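You operate a simulated robot arm through the tools that you are given. There is no shell and no other tool. Be economical: measure what you need, move in short steps, check, and stop when the job is done.

Carry out the task below with a simulated robot arm. There is one attempt and no reset: what you move stays moved.

Task
Gauge the two small cakes beside the board, tick the width sheet and dome the cake on the board.
Fine: use the ring gauge on those two alone, before you tick; gauge and marker go back; leave the cakes where they are. Set down upright: ring gauge, marker.
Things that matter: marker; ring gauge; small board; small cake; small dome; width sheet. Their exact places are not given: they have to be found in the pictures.

It is judged by the outcome, as a careful person would: the job done as asked, and still so three seconds after it is handed in. It fails if anything else is knocked over, pushed out of place, dropped, spilled or broken. Flat cloth is picked up by pressing the open fingertips on it (5 to 10 N) and closing them slowly along it; thin cloth reads only 2 to 8 mm in the jaws.

Robot
A 7-joint arm with a two-finger parallel gripper on a trunk, on a base that drives. Base frame: it is fixed to the floor where the robot stands at the start and does not move with it; the origin is under the middle of the robot, x ahead of it, y to its left, z up; the surface under the hand at the start is at about z = 95. Lengths are in cm, angles in rad, forces in N, time in s.
Its first joint turns from -2.601 to 2.601 rad. Places, roughly: small cake [75, 225, 100]; width sheet [80, 60, 90]. Payload 3.5 kg.
Tool frame: the origin (TCP) lies between the finger pads and is the grasp point; the fingertips stand 2.3 cm ahead of it; z points along the fingers, y is the line along which they close. The gripper opens to 9.4 cm. The fingers are 3.8 cm wide and 1 cm thick; the gripper's body (5.4 by 9.6 cm) begins 3.9 cm behind the TCP.
Orientation is that of the tool frame in the base frame, as a unit quaternion [w, x, y, z]. With the fingers straight down and closing along the base's y, the tool's x points along the base's -x, its y along +y and its z along -z.

Tools
- The arm moves only by the tool move_arm. Its argument "motion" is a list of rows, each a list of 7 numbers: the shift along the tool's x, y, z in units of 300 mm (1.0 is 300 mm), then the turn, a rotation vector about the tool's x, y, z in units of 60 degrees (1.0 is 60 degrees), then the finger opening in m, from 0 to 0.094. In form: [[tx, ty, tz, ax, ay, az, jaw], ...]. A call has 1 to 8 rows; each row is the pose to reach, as a shift and turn from the pose commanded when the call began, along the tool's axes at that moment. A call with a number of a shift or a turn outside -1 to 1 is refused whole. Each row takes 0.2 s and may step no farther than 5 cm and 0.15 rad from the row before; otherwise, or with a gripper value out of range, the whole call is refused. A pose out of reach is approached as far as the arm can. The call stops where the force on the tool passes 40 N (or 10 N more than at its start, if that is more) or the arm is blocked; 0.2 s more then pass. The fingers move at their own pace (about 15.3 cm/s each) and stop on an object; they squeeze with about 31 N. The grip force told is the motor's: it shows also when the fingers shut on nothing. Time passes only in rows, and 0.2 s behind the last, so rows that repeat a pose let the fingers close. The reply holds the time, the measured pose of the TCP, the force on the tool along the base axes, the opening and the grip force, in the units named above and with some noise, with the torque about the TCP (base axes, N m) and any sound that the robot's microphone picked up.
- Cameras (640 x 400 px; columns grow to the right, rows downward): "scene" is now at [-21.72, 19.65, 129.39]; the picture's right is [-0.01, -1.00, 0.00], its down [-0.23, 0.00, -0.97] and it looks along [0.97, -0.01, -0.23] (base axes); focal length 284 px, centre (320, 200). "wrist" rides on the gripper at [8.6, 1.6, -7.4] in the tool frame; the picture's right is [-0.18, 0.98, 0.00], its down [-0.58, -0.11, -0.81] and it looks along [-0.79, -0.15, 0.59] (tool axes); focal length 243 px, centre (320, 200).
- get_image(camera): a new picture of that camera. The clock stands still meanwhile.
- steer(legs): drives the robot by 1 to 6 legs, each [ahead, left, turn to the left] in cm, cm and rad, along the robot's own axes; the way and the turn of a leg run together, so that a leg with both is an arc; at most 150 cm and 3.142 rad a leg. The arm and the cameras ride along, it lands a little off, and it stops where it bumps. It gives what a move gives.
- head_to(pan, tilt): turns the head with the scene camera to pan (to the left, within 2.496 rad either way) and tilt (down, from -0.506 to 1.204), counted from straight ahead of the robot. It gives what a move gives.
- point_at(camera, pixels): there is no depth. For up to 12 entries [column, row, z] of the newest picture of that camera ("zoom" is the newest enlarged one), the place [x, y] in the base frame at which the ray of that pixel passes the height z, good to about 0.2 cm, but the place of the scene camera against the robot may be out by one fixed shift of up to 2.5 cm in any direction. The clock stands still meanwhile.
- inspect(camera, box): a new picture of the part [left, top, right, bottom] of that camera's present view, enlarged. The clock stands still meanwhile.
- close_job(): hands the job in; it is judged then, once.

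Go step by step. Measure first, check grasps and placings, and put right what went wrong. The budget is 80 turns and 60 pictures, counting those below and the enlarged ones. Unless the task says otherwise, let go and move clear before handing in, and close with one line.

The tools are called as name(argument=value, ...) on one line, values as JSON. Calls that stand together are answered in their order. move_arm: Moves the arm, as the interface text tells. Its arguments: {"type":"object","properties":{"motion":{"type":"array"}},"required":["motion"]} The other tools are called the same way: steer (legs) drives the base; head_to (pan, tilt) turns the head that bears the scene camera; get_image (camera) takes a picture; point_at (camera, pixels) gives the place at which the rays of pixels pass given heights; inspect (camera, box) takes an enlarged picture of a part of a camera's view; close_job () hands the job in.

At the start:

```text
clock: 0.0
ee_pos: [64.86, 16.86, 99.9]
tcp_rot: [0.0, 0.0, 1.0, 0.0]
contact_force: [-0.2, -0.6, 0.7]
wrist_torque: [0.0, 0.01, 0.02]
width: 9.39
gripper_force: 0.0
robot x, y, heading: [0.03, -0.02, -0.0]
head pan, tilt: [-0.014, 0.236]
```

scene: 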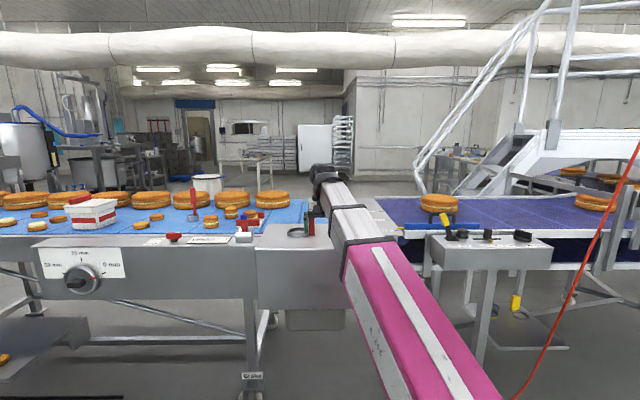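
wrist: 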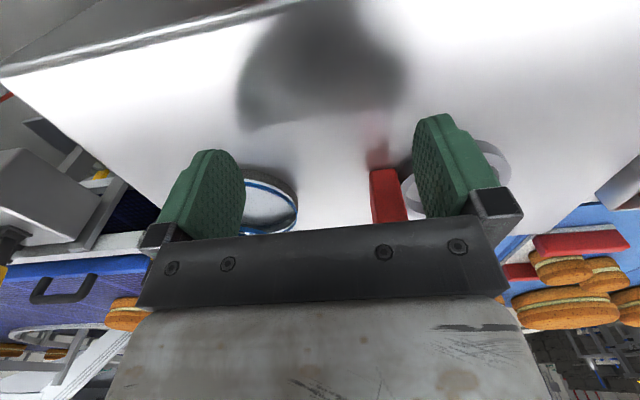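

The scene shows a work surface ahead-left with cakes, a sheet near (208,240), and things near the gripper (red block, ring). I'll enlarge the left part and look around.

inspect(camera="scene", box=[140, 170, 340, 295])

inspect(camera="scene", box=[0, 170, 200, 295])

```text
3.20 times, centred on (240, 232) of scene
```

zoom: 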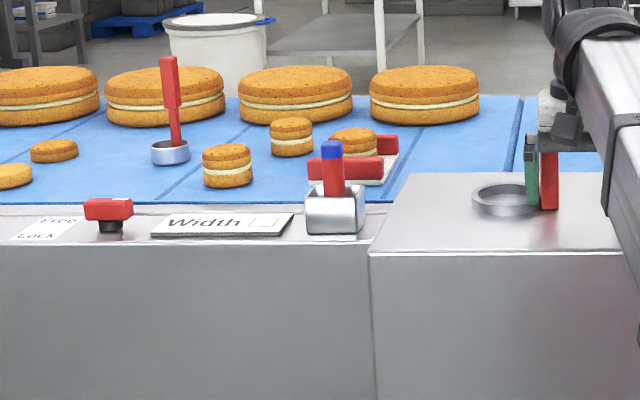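

```text
3.20 times, centred on (100, 232) of scene
```

zoom: 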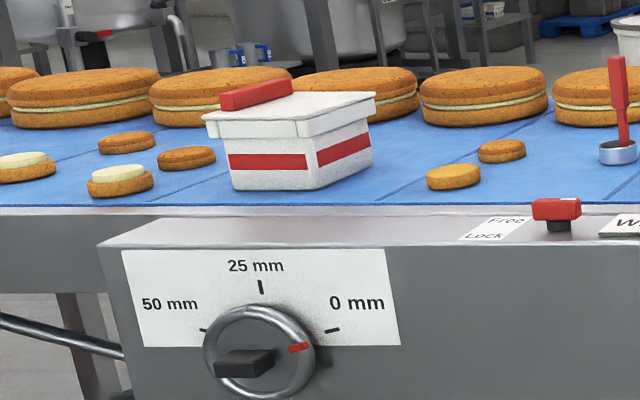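

Two ring-like items, a cake possibly on a board with red handles at zoom (350,160), and no clear dome. I'll look left, right and lower with the head.

head_to(pan=1.1, tilt=0.3)

get_image(camera="scene")

```text
clock: 1.3
ee_pos: [64.91, 16.9, 99.98]
tcp_rot: [0.0, 0.0, 1.0, 0.0]
contact_force: [-0.6, -0.2, -0.2]
wrist_torque: [-0.01, -0.04, 0.0]
width: 9.4
gripper_force: 0.0
robot x, y, heading: [-0.01, -0.02, -0.0]
head pan, tilt: [1.1, 0.3]
```

```text
55 pictures are left
```

scene: 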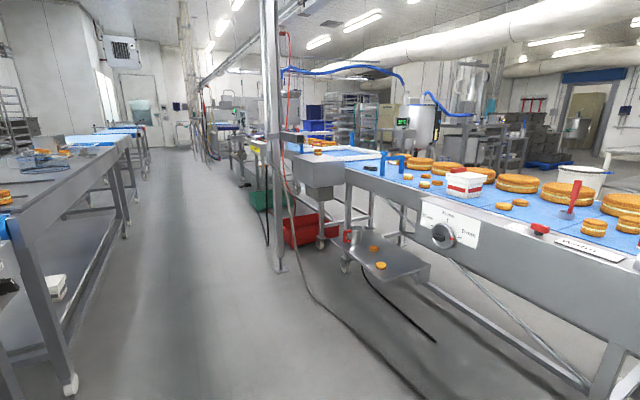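

Far along the line at (318,152) a small cake on a console, and a table on the left. Enlarging both.

inspect(camera="scene", box=[270, 130, 430, 230])

inspect(camera="scene", box=[0, 110, 160, 210])

```text
4.00 times, centred on (350, 180) of scene
```

zoom: 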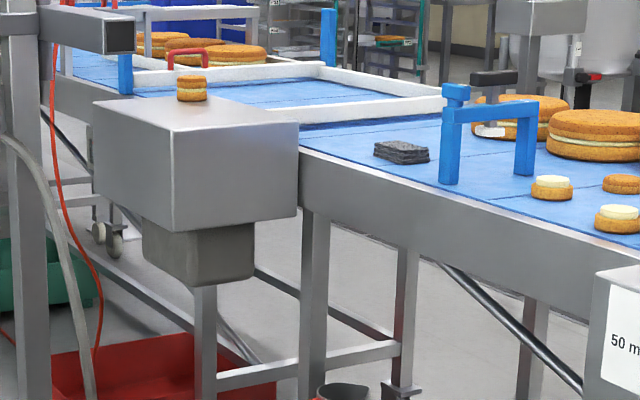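

```text
4.00 times, centred on (80, 160) of scene
```

zoom: 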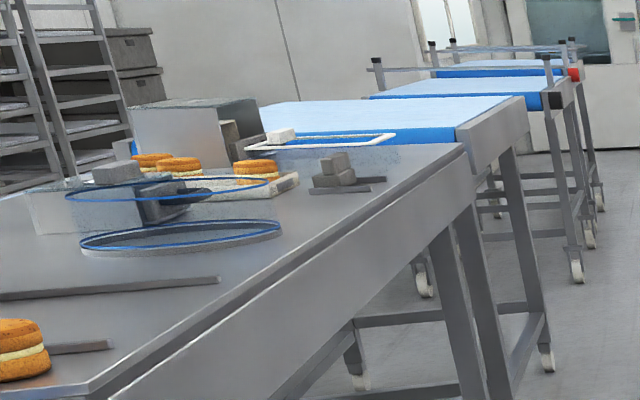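

A lone small cake on the far console is separate (zoom 190,88). Now look right and down in front for the dome.

head_to(pan=-0.5, tilt=0.5)

get_image(camera="scene")

inspect(camera="wrist", box=[140, 80, 640, 392])

```text
clock: 3.0
ee_pos: [64.83, 16.85, 99.99]
tcp_rot: [0.001, 0.0, 1.0, 0.0]
contact_force: [-0.5, 1.0, 0.7]
wrist_torque: [0.0, 0.0, -0.05]
width: 9.42
gripper_force: 0.0
robot x, y, heading: [0.22, -0.35, 0.0]
head pan, tilt: [-0.499, 0.499]
```

```text
52 pictures are left
```

scene: 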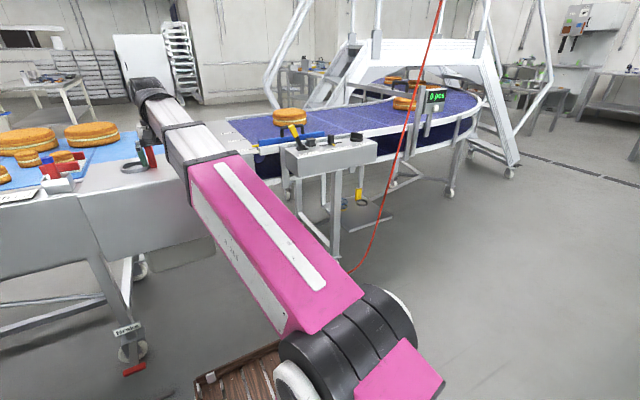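

```text
1.28 times, centred on (390, 236) of wrist
```

zoom: 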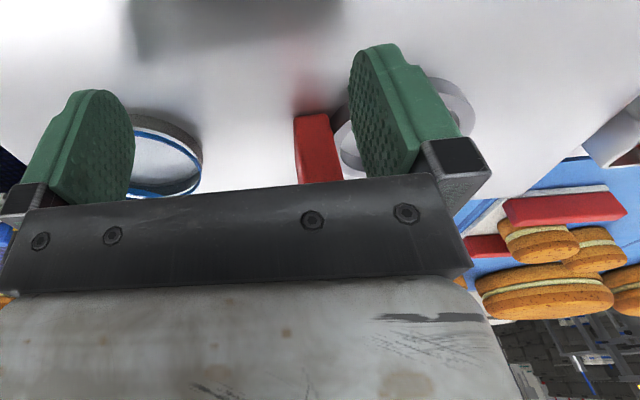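

The wrist view shows a blue-rimmed clear thing (the dome?) at zoom (165,160), and a ring with red handle between and beside the fingers. I'll go straight up to see it.

move_arm(motion=[[0, 0, -0.16, 0, 0, 0, 0.094], [0, 0, -0.32, 0, 0, 0, 0.094], [0, 0, -0.48, 0, 0, 0, 0.094], [0, 0, -0.64, 0, 0, 0, 0.094], [0, 0, -0.8, 0, 0, 0, 0.094], [0.16, 0, -0.8, 0, 0, 0, 0.094], [0.3, 0, -0.8, 0, 0, 0, 0.094]])

head_to(pan=0.15, tilt=0.45)

get_image(camera="wrist")

get_image(camera="scene")

```text
clock: 3.5
ee_pos: [65.21, 16.87, 105.28]
tcp_rot: [0.008, 0.002, 1.0, -0.001]
contact_force: [6.8, 1.4, -11.7]
wrist_torque: [-0.11, -0.66, -0.09]
width: 9.4
gripper_force: 0.1
robot x, y, heading: [0.01, 0.33, -0.001]
head pan, tilt: [-0.499, 0.499]
stopped in row 2: the force on the tool passed its limit at 66 N (the readings are from after the stop); the commanded pose is now the measured one
```

```text
clock: 4.5
ee_pos: [65.05, 16.85, 105.41]
tcp_rot: [0.008, 0.001, 1.0, 0.0]
contact_force: [11.8, 2.6, -24.5]
wrist_torque: [-0.34, -1.53, -0.25]
width: 9.41
gripper_force: 0.1
robot x, y, heading: [-0.13, 0.14, -0.002]
head pan, tilt: [0.15, 0.45]
```

```text
50 pictures are left
```

wrist: 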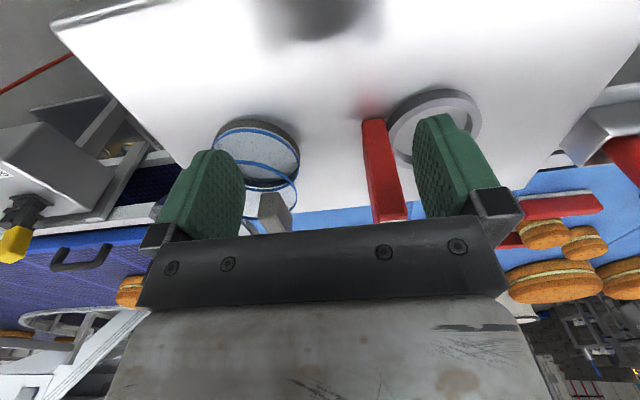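

```text
49 pictures are left
```

scene: 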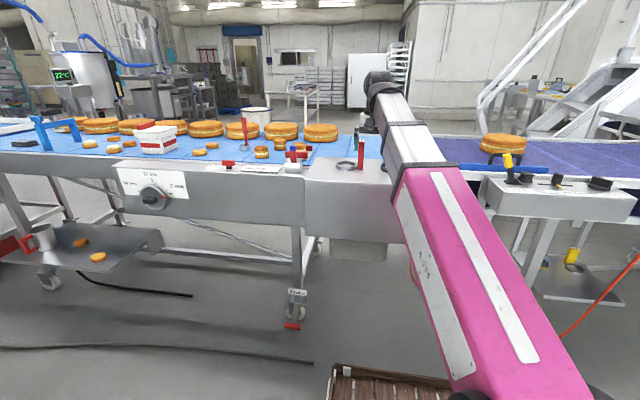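

The lift stopped with 24 N pulling down; something may be catching. I'll enlarge the scene around the gripper (365,150) before moving.

inspect(camera="scene", box=[320, 60, 448, 190])

inspect(camera="wrist", box=[130, 80, 530, 280])

```text
3.08 times, centred on (384, 125) of scene
```

zoom: 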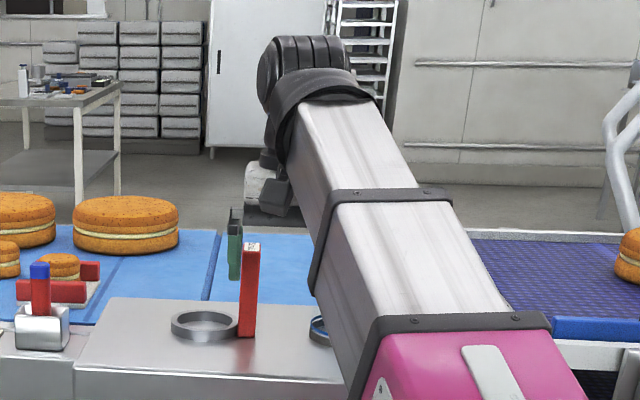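

```text
1.60 times, centred on (330, 180) of wrist
```

zoom: 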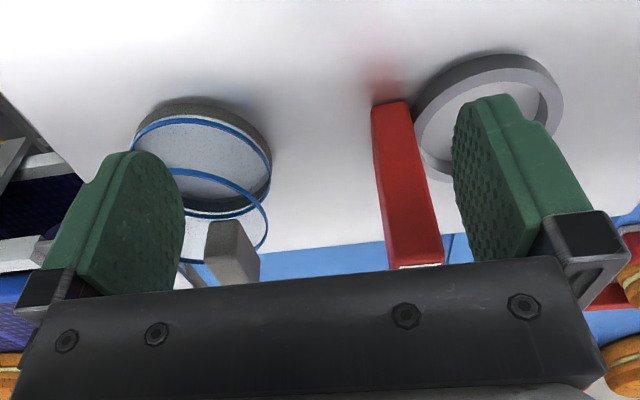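

Nothing visible touches the fingers; the torque fits a contact near the camera (self-contact perhaps). I'll measure where the post, ring and dome lie from both cameras.

point_at(camera="wrist", pixels=[[372, 125, 95], [405, 215, 105], [435, 120, 95], [257, 150, 95], [480, 125, 95], [390, 125, 95]])

point_at(camera="scene", pixels=[[360, 169, 95], [362, 139, 105], [346, 166, 95], [291, 172, 95], [305, 158, 95]])

```text
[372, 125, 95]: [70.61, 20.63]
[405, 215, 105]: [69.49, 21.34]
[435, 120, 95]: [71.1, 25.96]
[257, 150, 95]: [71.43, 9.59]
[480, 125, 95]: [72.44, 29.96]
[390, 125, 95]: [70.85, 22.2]
```

```text
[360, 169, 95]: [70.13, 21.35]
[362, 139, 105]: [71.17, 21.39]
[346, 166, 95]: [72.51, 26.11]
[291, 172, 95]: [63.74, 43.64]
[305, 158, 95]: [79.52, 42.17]
```

Post stands at about (70.5, 21), ring at (72, 26), dome at about (71.5, 9.6), all ahead of the hand. I'll test with a small sideways/down relief to see how the force changes.

move_arm(motion=[[0, 0, 0.03, 0, 0, 0, 0.094], [0, 0, 0.03, 0, 0, 0, 0.094]])

move_arm(motion=[[0, -0.08, 0, 0, 0, 0, 0.094], [0, -0.08, 0, 0, 0, 0, 0.094]])

move_arm(motion=[[0, 0, -0.04, 0, 0, 0, 0.094], [0, 0, -0.08, 0, 0, 0, 0.094]])

```text
clock: 5.1
ee_pos: [65.08, 16.83, 104.43]
tcp_rot: [0.007, 0.001, 1.0, 0.0]
contact_force: [-0.7, -0.1, 0.2]
wrist_torque: [-0.02, 0.0, -0.02]
width: 9.41
gripper_force: 0.0
robot x, y, heading: [-0.35, 0.01, 0.004]
head pan, tilt: [0.15, 0.45]
```

```text
clock: 5.7
ee_pos: [65.22, 14.45, 104.35]
tcp_rot: [0.007, 0.001, 1.0, 0.0]
contact_force: [0.4, 0.4, 0.4]
wrist_torque: [0.0, -0.06, -0.03]
width: 9.39
gripper_force: 0.1
robot x, y, heading: [0.16, -0.43, -0.002]
head pan, tilt: [0.15, 0.45]
```

```text
clock: 6.2
ee_pos: [65.33, 14.41, 105.76]
tcp_rot: [0.014, 0.002, 1.0, 0.0]
contact_force: [6.2, -0.4, -10.9]
wrist_torque: [-0.11, -0.55, -0.05]
width: 9.38
gripper_force: 0.0
robot x, y, heading: [-0.49, -0.16, 0.004]
head pan, tilt: [0.15, 0.45]
stopped in row 2: the force on the tool passed its limit at 50 N (the readings are from after the stop); the commanded pose is now the measured one
```

The lift is limited here at about z 105 by self-contact (close radius), so I should work farther out. I'll lower slightly, drive back 18 cm, and take a clearer picture.

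move_arm(motion=[[0, 0, 0.05, 0, 0, 0, 0.094], [0, 0, 0.05, 0, 0, 0, 0.094]])

steer(legs=[[-18, 0, 0]])

inspect(camera="scene", box=[190, 110, 390, 235])

```text
clock: 6.8
ee_pos: [65.32, 14.55, 104.28]
tcp_rot: [0.012, 0.002, 1.0, 0.0]
contact_force: [-0.3, 0.3, -0.6]
wrist_torque: [-0.03, 0.0, 0.01]
width: 9.38
gripper_force: 0.1
robot x, y, heading: [0.51, 0.34, -0.002]
head pan, tilt: [0.15, 0.45]
```

```text
clock: 8.3
ee_pos: [47.13, 14.52, 104.19]
tcp_rot: [0.011, 0.002, 1.0, -0.001]
contact_force: [0.2, 0.2, -1.2]
wrist_torque: [0.0, 0.02, 0.02]
width: 9.41
gripper_force: 0.0
robot x, y, heading: [-18.1, 0.16, 0.007]
head pan, tilt: [0.15, 0.45]
```

```text
3.20 times, centred on (290, 172) of scene
```

zoom: 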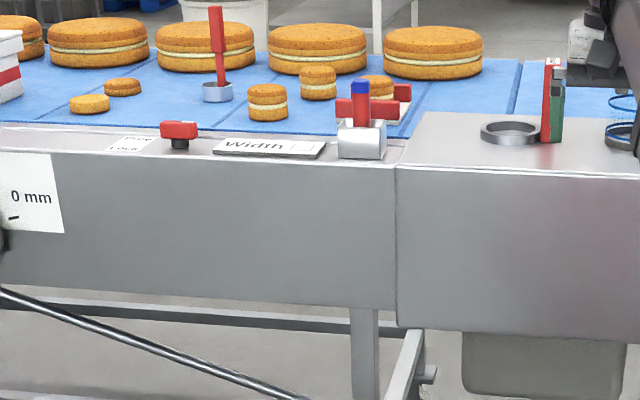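

Marker (blue-capped, in holder) at zoom (360,130); ring with side post at (525,105) matches cake size, so that's the ring gauge; the smaller-ringed stick at (218,60) is a decoy. I'll raise while extending, to look from above with the wrist camera.

move_arm(motion=[[-0.1, 0, 0, 0, 0, 0, 0.094], [-0.2, 0, -0.08, 0, 0, 0, 0.094], [-0.28, 0, -0.18, 0, 0, 0, 0.094], [-0.33, 0, -0.3, 0, 0, 0, 0.094], [-0.4, 0, -0.4, 0, 0, 0, 0.094], [-0.45, 0, -0.5, 0, 0, 0, 0.094]])

get_image(camera="wrist")

inspect(camera="scene", box=[270, 90, 400, 171])

```text
clock: 9.2
ee_pos: [55.91, 14.45, 110.27]
tcp_rot: [0.019, 0.004, 1.0, 0.001]
contact_force: [6.5, 0.4, -11.5]
wrist_torque: [-0.11, -0.54, -0.1]
width: 9.38
gripper_force: 0.0
robot x, y, heading: [-17.74, -0.42, -0.001]
head pan, tilt: [0.15, 0.45]
stopped in row 4: the force on the tool passed its limit at 58 N (the readings are from after the stop); the commanded pose is now the measured one
```

```text
45 pictures are left
```

wrist: 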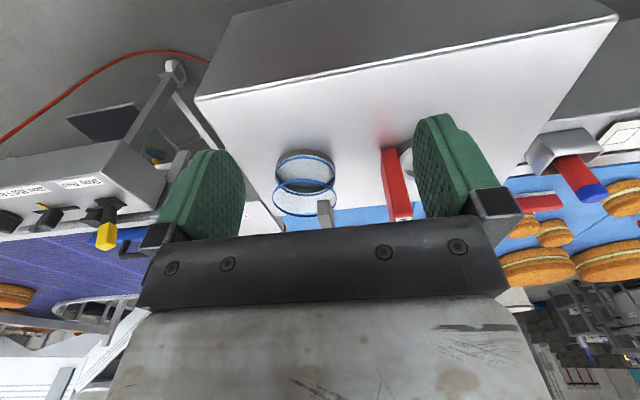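

```text
4.92 times, centred on (335, 130) of scene
```

zoom: 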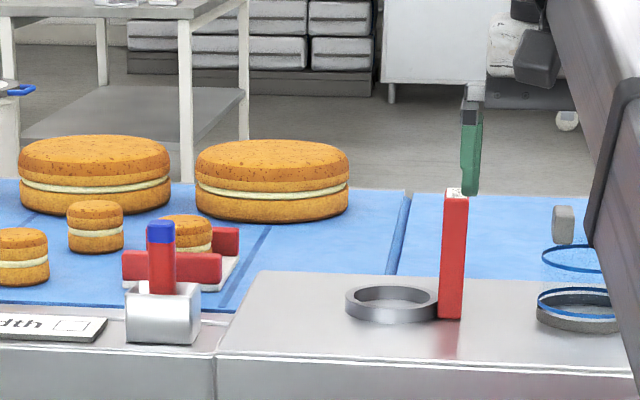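

Gauge, marker, board and dome are all clear now. Measuring points in the enlarged scene picture and the wrist picture.

point_at(camera="zoom", pixels=[[452, 318, 95], [454, 192, 106], [348, 305, 95], [437, 305, 95], [96, 252, 95], [24, 285, 95], [97, 202, 100], [162, 342, 95], [190, 218, 100], [68, 215, 100], [124, 215, 100], [180, 290, 95]])

point_at(camera="wrist", pixels=[[381, 150, 95], [397, 150, 95], [400, 222, 106], [400, 222, 105], [305, 160, 95], [305, 195, 100], [523, 220, 95], [553, 225, 95], [523, 235, 100], [553, 240, 100], [595, 185, 100]])

inspect(camera="wrist", box=[240, 100, 640, 280])

```text
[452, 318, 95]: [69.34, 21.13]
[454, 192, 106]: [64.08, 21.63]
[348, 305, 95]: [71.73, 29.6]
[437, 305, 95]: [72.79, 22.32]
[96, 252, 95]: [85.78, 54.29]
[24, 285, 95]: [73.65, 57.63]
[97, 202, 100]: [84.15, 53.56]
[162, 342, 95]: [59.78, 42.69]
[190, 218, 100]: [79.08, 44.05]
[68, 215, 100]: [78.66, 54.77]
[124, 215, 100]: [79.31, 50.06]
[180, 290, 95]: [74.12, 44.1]
```

```text
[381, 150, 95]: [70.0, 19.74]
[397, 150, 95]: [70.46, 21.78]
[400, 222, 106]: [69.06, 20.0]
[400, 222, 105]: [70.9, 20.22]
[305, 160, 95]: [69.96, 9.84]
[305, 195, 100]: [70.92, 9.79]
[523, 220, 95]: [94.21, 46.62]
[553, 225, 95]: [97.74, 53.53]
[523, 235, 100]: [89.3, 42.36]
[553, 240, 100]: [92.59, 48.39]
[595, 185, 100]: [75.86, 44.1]
```

```text
1.60 times, centred on (440, 190) of wrist
```

zoom: 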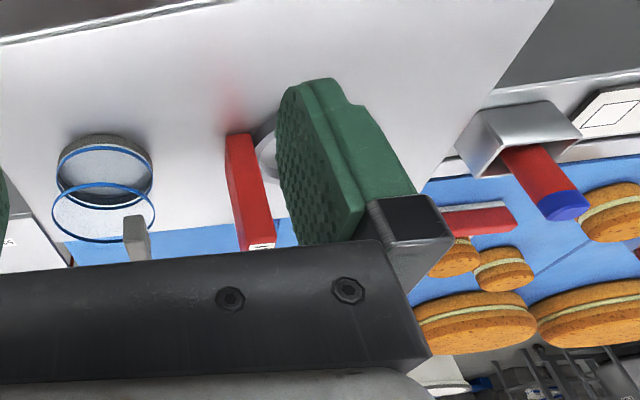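

Wrist rays give the post at about x 70–72, y 20.6, top near z 105; ring to its +y side. I'll level the tool and go above the post at z≈109 with jaws at 6 cm.

move_arm(motion=[[-0.05, 0, 0.03, 0, 0.036, -0.008, 0.06], [-0.15, 0.06, 0.03, 0, 0.036, -0.008, 0.06], [-0.28, 0.13, 0.03, 0, 0.036, -0.008, 0.06], [-0.4, 0.19, 0.03, 0, 0.036, -0.008, 0.06], [-0.47, 0.205, 0.03, 0, 0.036, -0.008, 0.06], [-0.47, 0.205, 0.03, 0, 0.036, -0.008, 0.06]])

get_image(camera="wrist")

```text
clock: 9.5
ee_pos: [56.77, 14.47, 109.96]
tcp_rot: [0.015, 0.004, 1.0, 0.0]
contact_force: [5.4, -0.9, -9.7]
wrist_torque: [-0.08, -0.48, -0.03]
width: 6.02
gripper_force: 0.0
robot x, y, heading: [-17.92, -0.49, -0.003]
head pan, tilt: [0.15, 0.45]
stopped in row 1: the force on the tool passed its limit at 51 N (the readings are from after the stop); the commanded pose is now the measured one
```

```text
42 pictures are left
```

wrist: 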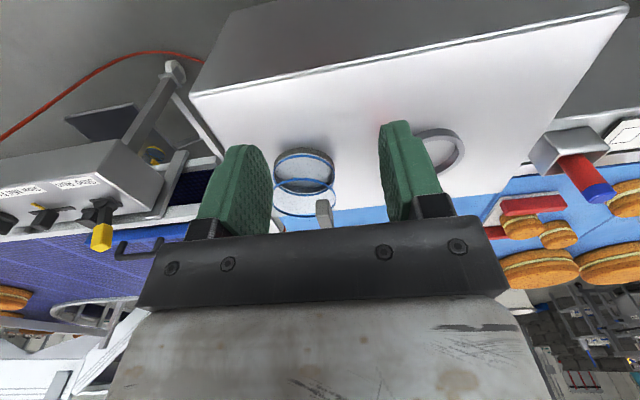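

The levelling pressed against the limit. I'll come down 2 cm first, then forward and level.

move_arm(motion=[[0, 0, 0.05, 0, 0, 0, 0.06], [-0.1, 0.06, 0.05, 0, 0, 0, 0.06], [-0.23, 0.12, 0.03, 0, 0.02, -0.008, 0.06], [-0.35, 0.17, 0.0, 0, 0.028, -0.008, 0.06], [-0.35, 0.205, 0.0, 0, 0.028, -0.008, 0.06]])

get_image(camera="wrist")

```text
clock: 10.7
ee_pos: [67.18, 20.5, 110.22]
tcp_rot: [0.001, 0.0, 1.0, 0.001]
contact_force: [-0.3, -0.1, 0.4]
wrist_torque: [-0.01, 0.0, 0.0]
width: 6.01
gripper_force: 0.1
robot x, y, heading: [-17.72, -0.13, 0.001]
head pan, tilt: [0.15, 0.45]
```

```text
41 pictures are left
```

wrist: 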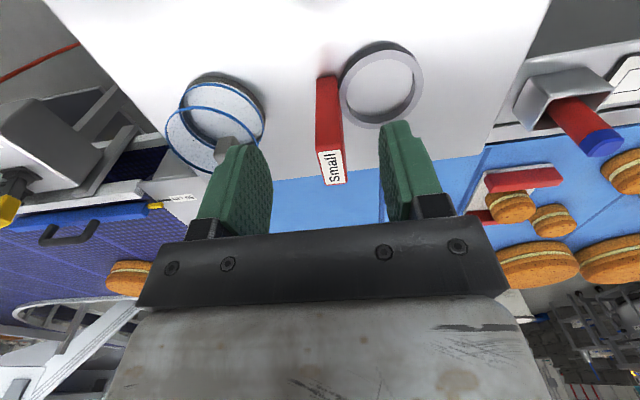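

The post's top reads "Small": this is the small-cake ring gauge. Measuring post and ring.

point_at(camera="wrist", pixels=[[317, 78, 95], [336, 77, 95], [319, 154, 105], [341, 150, 105], [323, 185, 105], [346, 182, 105], [342, 85, 97], [424, 80, 97], [383, 125, 97], [380, 42, 97], [343, 100, 95], [215, 75, 95]])

inspect(camera="wrist", box=[140, 20, 460, 220])

```text
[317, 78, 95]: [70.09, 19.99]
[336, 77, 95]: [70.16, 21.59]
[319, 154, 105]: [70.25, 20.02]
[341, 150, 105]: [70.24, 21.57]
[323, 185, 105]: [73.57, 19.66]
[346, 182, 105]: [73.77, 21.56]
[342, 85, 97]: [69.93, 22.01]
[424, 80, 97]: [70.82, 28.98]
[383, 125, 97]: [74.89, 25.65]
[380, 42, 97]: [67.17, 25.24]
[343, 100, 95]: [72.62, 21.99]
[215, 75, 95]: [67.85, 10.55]
```

```text
2.00 times, centred on (300, 120) of wrist
```

zoom: 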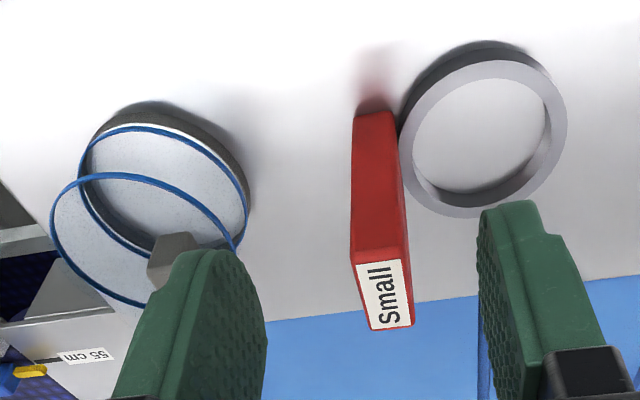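

Post centre (71.9, 20.8), section 3.5×1.6, top 105; ring centre about (71.5, 25.5), outer Ø7, inner Ø5.8. Going over it, down and closing.

move_arm(motion=[[-0.08, 0.01, 0, 0, 0, 0, 0.06], [-0.157, 0.01, 0, 0, 0, 0, 0.06], [-0.157, 0.01, 0.1, 0, 0, 0, 0.06], [-0.157, 0.01, 0.2, 0, 0, 0, 0.06], [-0.157, 0.01, 0.28, 0, 0, 0, 0.06]])

move_arm(motion=[[0, 0, 0, 0, 0, 0, 0.03], [0, 0, 0, 0, 0, 0, 0.01], [0, 0, 0, 0, 0, 0, 0.01]])

get_image(camera="wrist")

```text
clock: 11.9
ee_pos: [72.01, 20.72, 101.78]
tcp_rot: [0.001, 0.0, 1.0, 0.0]
contact_force: [0.1, -0.3, -0.3]
wrist_torque: [-0.03, 0.02, -0.02]
width: 6.0
gripper_force: 0.0
robot x, y, heading: [-18.27, 0.02, 0.003]
head pan, tilt: [0.15, 0.45]
```

```text
clock: 12.7
ee_pos: [72.05, 20.8, 101.76]
tcp_rot: [0.0, 0.0, 1.0, 0.0]
contact_force: [0.6, 0.4, 0.9]
wrist_torque: [-0.01, 0.01, 0.01]
width: 1.97
gripper_force: 30.7
robot x, y, heading: [-18.17, -0.31, 0.0]
head pan, tilt: [0.15, 0.45]
```

```text
39 pictures are left
```

wrist: 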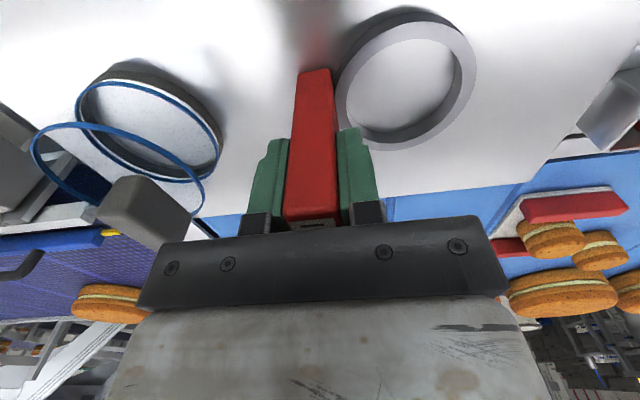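

Held at 1.97 cm. Measuring ring relative to the TCP, then lifting 9 cm.

point_at(camera="wrist", pixels=[[336, 100, 97], [477, 70, 97], [420, 20, 97], [388, 150, 97], [347, 100, 97], [462, 75, 97], [416, 28, 97], [390, 130, 97]])

move_arm(motion=[[0, 0, -0.06, 0, 0, 0, 0.01], [0, 0, -0.15, 0, 0, 0, 0.01], [0, 0, -0.25, 0, 0, 0, 0.01], [0, 0, -0.33, 0, 0, 0, 0.01]])

get_image(camera="wrist")

```text
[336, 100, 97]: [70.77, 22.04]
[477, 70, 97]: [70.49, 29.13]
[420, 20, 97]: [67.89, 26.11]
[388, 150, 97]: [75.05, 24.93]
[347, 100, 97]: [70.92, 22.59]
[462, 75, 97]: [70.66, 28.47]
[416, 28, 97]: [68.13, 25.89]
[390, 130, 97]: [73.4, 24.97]
```

```text
clock: 13.7
ee_pos: [71.95, 20.68, 111.67]
tcp_rot: [0.0, 0.0, 1.0, 0.0]
contact_force: [-0.6, 0.0, -0.8]
wrist_torque: [-0.04, 0.01, 0.0]
width: 1.94
gripper_force: 30.7
robot x, y, heading: [-17.88, 0.08, -0.002]
head pan, tilt: [0.15, 0.45]
```

```text
38 pictures are left
```

wrist: 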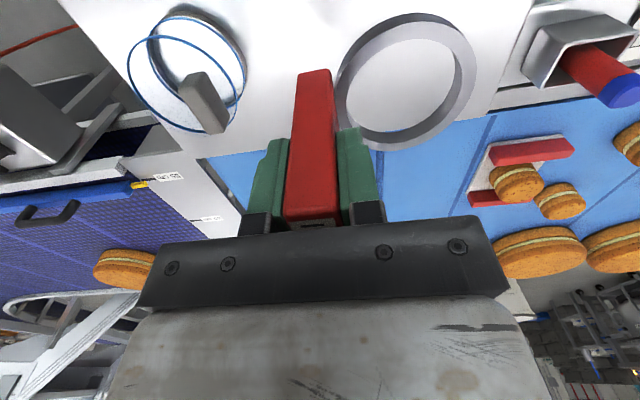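

Gauge lifted cleanly (1.94 cm, 30.7 N). The cakes sit around (77,57) and (89,54), so I'll drive left 30 then ahead 13 with the gauge about 10 cm up, and look.

steer(legs=[[0, 30, 0], [13, 0, 0]])

get_image(camera="wrist")

get_image(camera="scene")

```text
clock: 16.6
ee_pos: [84.76, 50.69, 111.76]
tcp_rot: [0.0, -0.001, 1.0, -0.001]
contact_force: [0.4, -0.2, -1.2]
wrist_torque: [-0.01, 0.0, 0.0]
width: 1.92
gripper_force: 30.5
robot x, y, heading: [-4.97, 29.59, 0.003]
head pan, tilt: [0.15, 0.45]
```

```text
37 pictures are left
```

wrist: 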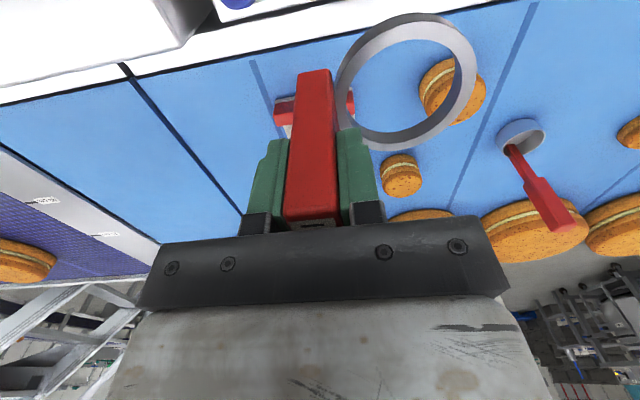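

```text
36 pictures are left
```

scene: 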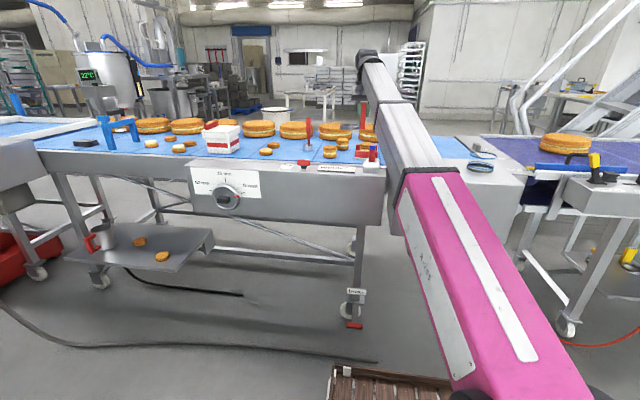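

Both cakes are visible: one at (452,92) under/behind the ring and one at (400,175). Enlarging to measure.

inspect(camera="wrist", box=[330, 0, 586, 160])

inspect(camera="wrist", box=[330, 110, 490, 210])

point_at(camera="zoom", pixels=[[205, 230, 95], [365, 230, 95], [280, 160, 95], [205, 300, 100], [370, 300, 100], [280, 340, 100]])

```text
2.50 times, centred on (458, 80) of wrist
```

zoom: 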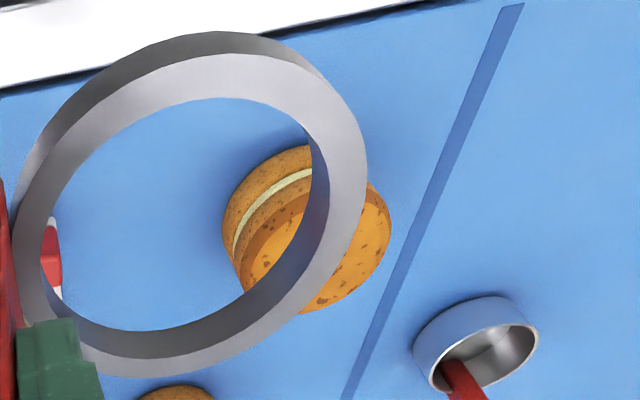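

```text
4.00 times, centred on (410, 160) of wrist
```

zoom: 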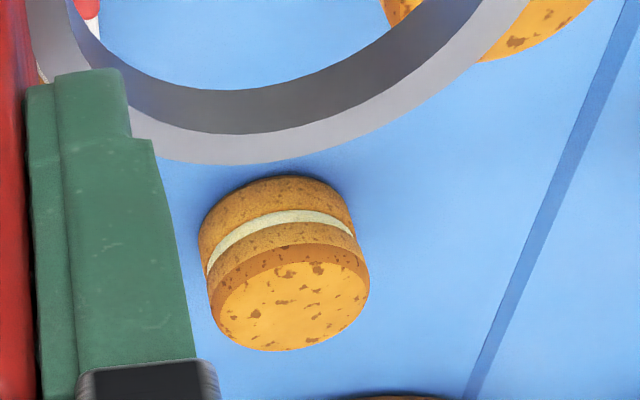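

```text
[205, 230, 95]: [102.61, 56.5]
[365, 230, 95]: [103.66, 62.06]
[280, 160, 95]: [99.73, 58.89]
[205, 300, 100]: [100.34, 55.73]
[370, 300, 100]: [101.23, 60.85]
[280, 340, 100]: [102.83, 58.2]
```

Rays from the two cameras cross near z≈90 for the belt, so the cakes are farther out (≈94,63 and ≈108,60). Measuring at candidate heights.

point_at(camera="zoom", pixels=[[200, 245, 90], [355, 215, 90], [285, 175, 90], [209, 300, 96], [370, 280, 96], [270, 351, 96], [290, 247, 96], [209, 300, 94], [370, 280, 94], [270, 351, 94], [290, 247, 94]])

point_at(camera="wrist", pixels=[[419, 95, 90], [440, 60, 90], [486, 90, 94], [462, 124, 94], [428, 110, 94], [462, 76, 94], [460, 120, 96], [521, 150, 90], [520, 125, 90], [345, 100, 90], [285, 125, 90]])

```text
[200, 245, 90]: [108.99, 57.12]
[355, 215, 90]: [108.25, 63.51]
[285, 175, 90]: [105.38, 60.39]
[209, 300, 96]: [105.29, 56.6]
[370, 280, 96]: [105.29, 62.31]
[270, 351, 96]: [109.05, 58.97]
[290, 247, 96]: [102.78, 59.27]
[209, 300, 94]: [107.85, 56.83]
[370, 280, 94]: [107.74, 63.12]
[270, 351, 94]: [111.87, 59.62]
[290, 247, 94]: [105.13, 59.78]
```

```text
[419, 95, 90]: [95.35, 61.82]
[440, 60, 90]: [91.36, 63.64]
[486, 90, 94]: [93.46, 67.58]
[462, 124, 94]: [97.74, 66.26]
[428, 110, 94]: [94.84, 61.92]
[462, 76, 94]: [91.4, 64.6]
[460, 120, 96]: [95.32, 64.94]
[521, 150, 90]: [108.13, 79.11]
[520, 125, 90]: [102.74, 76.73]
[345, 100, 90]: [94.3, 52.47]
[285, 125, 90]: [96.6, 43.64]
```

Belt z≈90, cake tops ≈94, cake 1 centre ≈(94.6, 64.6), cake 2 ≈(108.5, 60.1). I need the base nearer: left 10, ahead 20.

steer(legs=[[0, 10, 0], [20, 0, 0]])

get_image(camera="wrist")

```text
clock: 19.0
ee_pos: [104.85, 60.86, 111.78]
tcp_rot: [0.0, -0.001, 1.0, 0.0]
contact_force: [0.4, 0.5, -1.0]
wrist_torque: [0.02, 0.01, 0.0]
width: 1.94
gripper_force: 31.1
robot x, y, heading: [15.28, 39.71, 0.004]
head pan, tilt: [0.15, 0.45]
```

```text
33 pictures are left
```

wrist: 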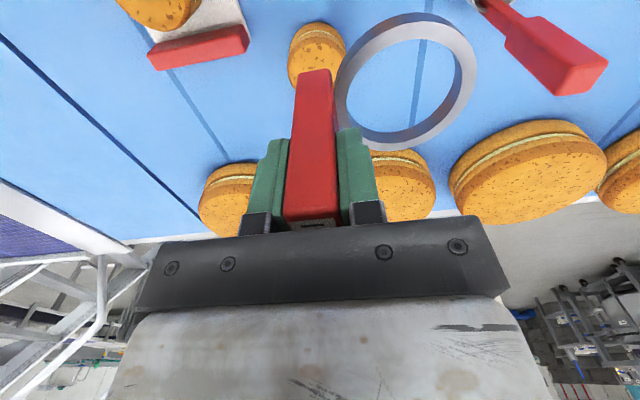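

The drive went fine. Cake 2 is at (317,55) behind the post; measuring it.

inspect(camera="wrist", box=[260, 0, 420, 100])

point_at(camera="wrist", pixels=[[289, 58, 94], [346, 48, 94], [289, 58, 90], [320, 21, 90], [346, 45, 90]])

```text
4.00 times, centred on (340, 50) of wrist
```

zoom: 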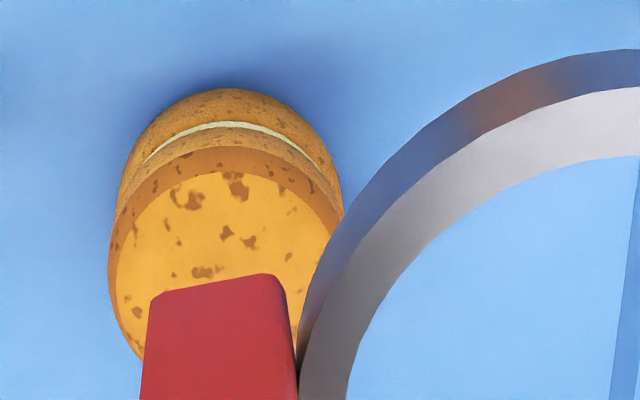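

```text
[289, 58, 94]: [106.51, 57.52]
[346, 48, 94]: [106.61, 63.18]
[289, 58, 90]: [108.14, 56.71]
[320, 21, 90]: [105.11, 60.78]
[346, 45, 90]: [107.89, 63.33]
```

Moving so the ring comes above cake 2 (TCP ≈ (108.5, 55.3)), then down to just above its top, and checking.

move_arm(motion=[[-0.06, -0.09, 0, 0, 0, 0, 0.01], [-0.122, -0.185, 0, 0, 0, 0, 0.01], [-0.122, -0.185, 0.1, 0, 0, 0, 0.01], [-0.122, -0.185, 0.2, 0, 0, 0, 0.01], [-0.122, -0.185, 0.29, 0, 0, 0, 0.01]])

get_image(camera="wrist")

```text
clock: 20.2
ee_pos: [108.6, 55.2, 102.94]
tcp_rot: [-0.001, 0.0, 1.0, 0.0]
contact_force: [0.0, -0.1, -1.6]
wrist_torque: [0.01, -0.02, -0.01]
width: 1.95
gripper_force: 31.1
robot x, y, heading: [15.11, 39.57, 0.0]
head pan, tilt: [0.15, 0.45]
```

```text
31 pictures are left
```

wrist: 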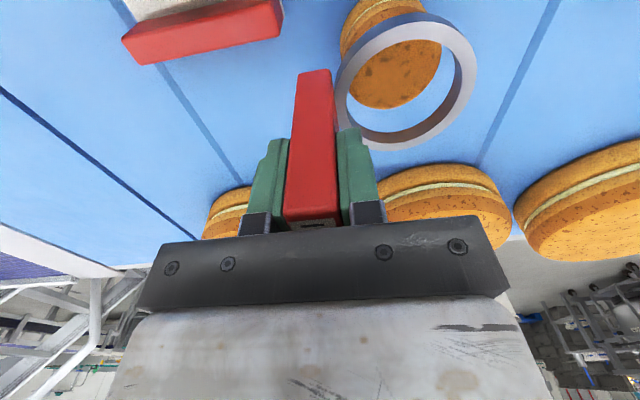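

The ring is above cake 2 but the cake appears offset to upper-left. Enlarging to measure carefully.

inspect(camera="wrist", box=[310, 0, 500, 160])

point_at(camera="wrist", pixels=[[347, 80, 94], [441, 50, 94], [385, 109, 94], [347, 80, 95.5], [441, 50, 95.5], [385, 109, 95.5], [347, 100, 97.6], [462, 75, 97.6], [416, 28, 97.6], [390, 130, 97.6]])

```text
2.50 times, centred on (405, 80) of wrist
```

zoom: 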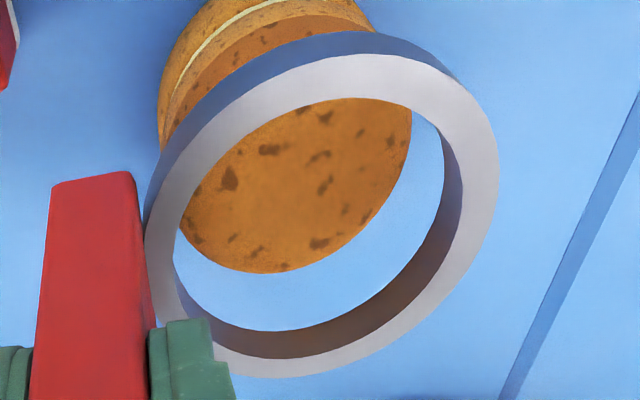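

```text
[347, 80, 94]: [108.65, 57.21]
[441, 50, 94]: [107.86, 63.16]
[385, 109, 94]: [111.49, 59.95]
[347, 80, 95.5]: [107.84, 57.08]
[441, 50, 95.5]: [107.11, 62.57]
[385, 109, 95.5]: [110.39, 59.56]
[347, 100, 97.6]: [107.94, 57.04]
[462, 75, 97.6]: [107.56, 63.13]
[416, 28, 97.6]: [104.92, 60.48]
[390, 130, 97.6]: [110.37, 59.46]
```

Re-reading the enlarged picture: ring inner top edge runs near (416,39) to far (390,143). Measuring ring and cake with these edges.

point_at(camera="wrist", pixels=[[346, 100, 97.4], [462, 75, 97.4], [416, 39, 97.4], [390, 143, 97.4], [390, 132, 96.2], [455, 75, 96.2], [441, 50, 94.5], [382, 109, 94.5], [398, 6, 94.5], [343, 65, 94.5]])

```text
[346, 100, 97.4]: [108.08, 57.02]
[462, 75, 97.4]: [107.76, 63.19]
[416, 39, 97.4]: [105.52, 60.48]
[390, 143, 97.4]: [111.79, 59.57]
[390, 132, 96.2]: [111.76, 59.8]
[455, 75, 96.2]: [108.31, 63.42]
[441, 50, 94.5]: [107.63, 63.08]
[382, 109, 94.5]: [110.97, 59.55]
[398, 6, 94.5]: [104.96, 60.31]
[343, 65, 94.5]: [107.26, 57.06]
```

Ring centre (108.65, 60.1), inner Ø≈6.25; cake centre ≈(107.97, 60.05), Ø≈6.0. Shifting 0.68 cm back and lowering 0.6 cm, then looking.

move_arm(motion=[[0.0227, 0, 0, 0, 0, 0, 0.01], [0.0227, 0, 0.015, 0, 0, 0, 0.01], [0.0227, 0, 0.02, 0, 0, 0, 0.01], [0.0227, 0, 0.02, 0, 0, 0, 0.01]])

inspect(camera="wrist", box=[310, 0, 500, 160])

```text
clock: 21.2
ee_pos: [107.88, 55.14, 102.45]
tcp_rot: [0.0, -0.001, 1.0, -0.001]
contact_force: [0.7, -0.4, -0.7]
wrist_torque: [-0.01, -0.01, -0.01]
width: 1.97
gripper_force: 31.7
robot x, y, heading: [15.03, 39.61, 0.003]
head pan, tilt: [0.15, 0.45]
```

```text
2.50 times, centred on (405, 80) of wrist
```

zoom: 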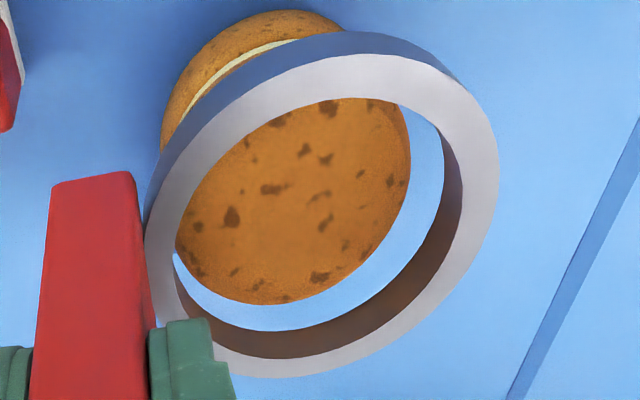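

Much better aligned; checking remaining offset numerically.

point_at(camera="zoom", pixels=[[411, 150, 94.5], [262, 304, 94.5], [175, 250, 94.5], [175, 200, 94.5], [285, 330, 95.7], [444, 185, 95.7], [172, 240, 96.9], [462, 190, 96.9], [280, 358, 96.9], [345, 98, 96.9]])

```text
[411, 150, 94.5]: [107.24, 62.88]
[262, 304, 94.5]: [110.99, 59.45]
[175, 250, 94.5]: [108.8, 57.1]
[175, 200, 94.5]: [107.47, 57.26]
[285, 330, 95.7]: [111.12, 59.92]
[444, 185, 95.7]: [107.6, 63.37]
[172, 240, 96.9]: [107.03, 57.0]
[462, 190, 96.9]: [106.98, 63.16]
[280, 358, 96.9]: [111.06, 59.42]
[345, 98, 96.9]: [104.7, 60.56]
```

Offsets are within about 0.1 cm. A 0.1 cm trim and slow descent past the cake's top edge, watching force.

move_arm(motion=[[-0.0033, -0.0033, 0.01, 0, 0, 0, 0.01], [-0.0033, -0.0033, 0.03, 0, 0, 0, 0.01], [-0.0033, -0.0033, 0.045, 0, 0, 0, 0.01], [-0.0033, -0.0033, 0.055, 0, 0, 0, 0.01]])

inspect(camera="wrist", box=[310, 0, 500, 160])

```text
clock: 22.2
ee_pos: [107.84, 55.1, 100.77]
tcp_rot: [-0.001, -0.001, 1.0, 0.001]
contact_force: [0.3, -0.6, 0.3]
wrist_torque: [0.06, -0.05, -0.01]
width: 1.96
gripper_force: 30.7
robot x, y, heading: [14.99, 39.7, 0.005]
head pan, tilt: [0.15, 0.45]
```

```text
2.50 times, centred on (405, 80) of wrist
```

zoom: 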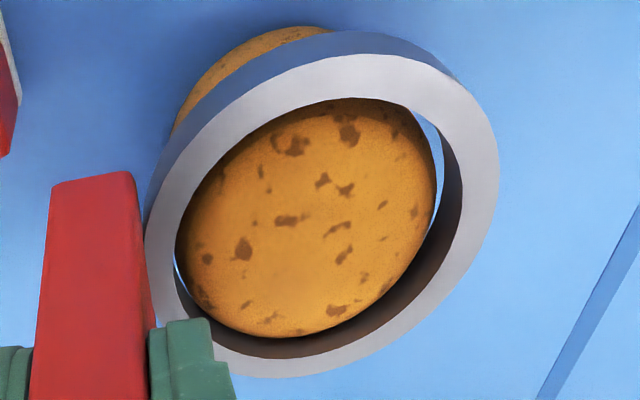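

The ring is entering around the cake with no force. Continuing down slowly.

move_arm(motion=[[0, 0, 0.02, 0, 0, 0, 0.01], [0, 0, 0.04, 0, 0, 0, 0.01], [0, 0, 0.06, 0, 0, 0, 0.01], [0, 0, 0.08, 0, 0, 0, 0.01], [0, 0, 0.1, 0, 0, 0, 0.01]])

inspect(camera="wrist", box=[310, 0, 500, 160])

```text
clock: 23.4
ee_pos: [107.95, 55.13, 97.88]
tcp_rot: [0.0, -0.001, 1.0, 0.0]
contact_force: [-0.7, 0.1, -0.5]
wrist_torque: [-0.02, 0.01, 0.04]
width: 1.98
gripper_force: 30.9
robot x, y, heading: [15.08, 39.62, 0.0]
head pan, tilt: [0.15, 0.45]
```

```text
2.50 times, centred on (405, 80) of wrist
```

zoom: 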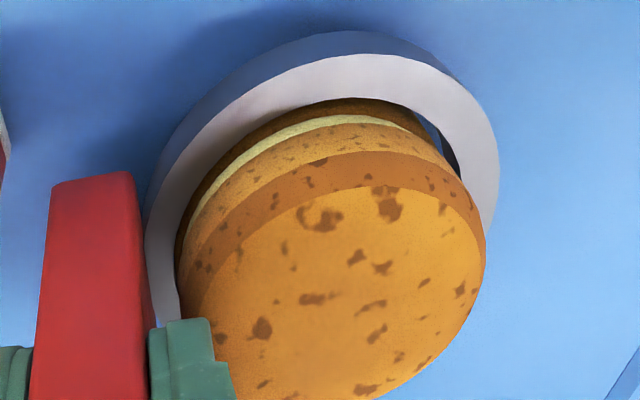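

Ring is well down around cake 2 (cream line above the ring). A little lower until near the belt, then straight up clear.

move_arm(motion=[[0, 0, 0.012, 0, 0, 0, 0.01], [0, 0, 0.024, 0, 0, 0, 0.01], [0, 0, 0.024, 0, 0, 0, 0.01], [0, 0, 0.024, 0, 0, 0, 0.01]])

move_arm(motion=[[0, 0, -0.03, 0, 0, 0, 0.01], [0, 0, -0.07, 0, 0, 0, 0.01], [0, 0, -0.12, 0, 0, 0, 0.01], [0, 0, -0.18, 0, 0, 0, 0.01], [0, 0, -0.26, 0, 0, 0, 0.01]])

get_image(camera="wrist")

```text
clock: 24.4
ee_pos: [108.06, 55.16, 97.18]
tcp_rot: [0.001, -0.001, 1.0, 0.0]
contact_force: [0.7, -0.4, -1.1]
wrist_torque: [0.03, -0.04, -0.05]
width: 1.98
gripper_force: 31.4
robot x, y, heading: [14.92, 40.23, 0.004]
head pan, tilt: [0.15, 0.45]
```

```text
clock: 25.6
ee_pos: [108.08, 55.16, 104.91]
tcp_rot: [0.0, -0.001, 1.0, 0.001]
contact_force: [0.6, 0.0, -1.2]
wrist_torque: [0.02, -0.01, 0.02]
width: 1.97
gripper_force: 31.3
robot x, y, heading: [15.02, 39.85, -0.003]
head pan, tilt: [0.15, 0.45]
```

```text
26 pictures are left
```

wrist: 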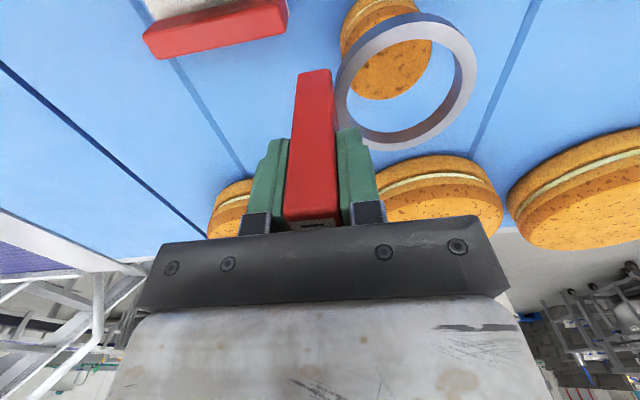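

Cake 2 gauged and undisturbed. Moving the ring over to cake 1 (TCP ≈ (94.1, 59.5), z 103).

move_arm(motion=[[0.1, 0.03, -0.03, 0, 0, 0, 0.01], [0.22, 0.06, -0.03, 0, 0, 0, 0.01], [0.34, 0.1, -0.03, 0, 0, 0, 0.01], [0.44, 0.14, -0.03, 0, 0, 0, 0.01], [0.466, 0.146, 0.0, 0, 0, 0, 0.01], [0.466, 0.146, 0.067, 0, 0, 0, 0.01], [0.466, 0.146, 0.067, 0, 0, 0, 0.01]])

inspect(camera="wrist", box=[310, 0, 500, 160])

point_at(camera="zoom", pixels=[[411, 150, 94.5], [262, 304, 94.5], [175, 250, 94.5], [175, 200, 94.5], [285, 330, 96.2], [444, 185, 96.2]])

```text
clock: 27.2
ee_pos: [94.08, 59.51, 102.81]
tcp_rot: [0.0, -0.001, 1.0, 0.0]
contact_force: [-0.4, -0.2, -1.4]
wrist_torque: [0.03, -0.02, -0.02]
width: 1.94
gripper_force: 30.9
robot x, y, heading: [15.52, 39.52, 0.002]
head pan, tilt: [0.15, 0.45]
```

```text
2.50 times, centred on (405, 80) of wrist
```

zoom: 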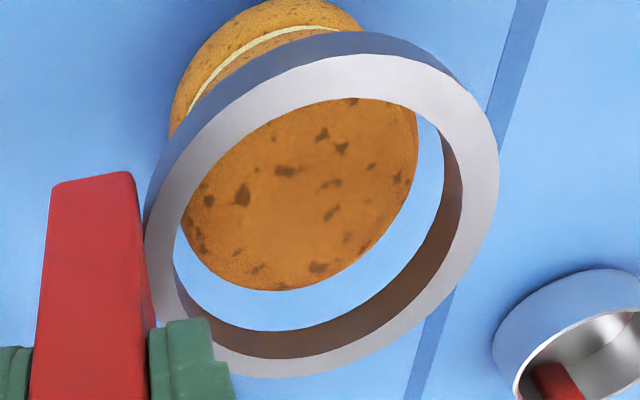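

```text
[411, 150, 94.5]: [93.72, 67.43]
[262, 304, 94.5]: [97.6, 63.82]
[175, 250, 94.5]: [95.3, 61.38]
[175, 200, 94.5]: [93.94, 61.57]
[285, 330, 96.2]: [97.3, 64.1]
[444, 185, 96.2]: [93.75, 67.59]
```

Measuring cake 1's edges in this enlarged view: right (417,150), far (275,291), left (180,225).

point_at(camera="zoom", pixels=[[417, 150, 94.5], [275, 291, 94.5], [181, 240, 94.5], [172, 240, 97.26], [462, 190, 97.26], [280, 358, 97.26], [345, 98, 97.26]])

```text
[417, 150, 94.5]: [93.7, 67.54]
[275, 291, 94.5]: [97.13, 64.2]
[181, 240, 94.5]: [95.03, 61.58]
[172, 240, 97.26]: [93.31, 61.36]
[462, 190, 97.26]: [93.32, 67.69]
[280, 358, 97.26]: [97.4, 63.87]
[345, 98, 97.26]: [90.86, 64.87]
```

Aligned within about 0.15 cm. Trim +0.15 in y and descend past the top edge, then check.

move_arm(motion=[[0, 0.005, 0.02, 0, 0, 0, 0.01], [0, 0.005, 0.04, 0, 0, 0, 0.01], [0, 0.005, 0.055, 0, 0, 0, 0.01], [0, 0.005, 0.067, 0, 0, 0, 0.01]])

inspect(camera="wrist", box=[310, 0, 500, 160])

```text
clock: 28.2
ee_pos: [94.15, 59.53, 100.91]
tcp_rot: [0.0, -0.001, 1.0, 0.0]
contact_force: [-1.0, -0.4, -0.5]
wrist_torque: [-0.01, 0.01, 0.0]
width: 1.94
gripper_force: 30.8
robot x, y, heading: [15.04, 39.63, 0.005]
head pan, tilt: [0.15, 0.45]
```

```text
2.50 times, centred on (405, 80) of wrist
```

zoom: 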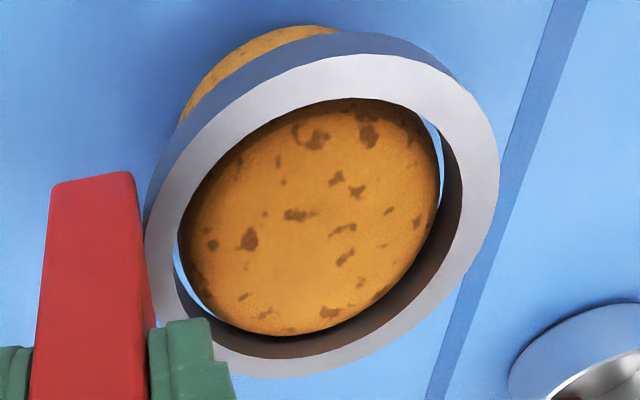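

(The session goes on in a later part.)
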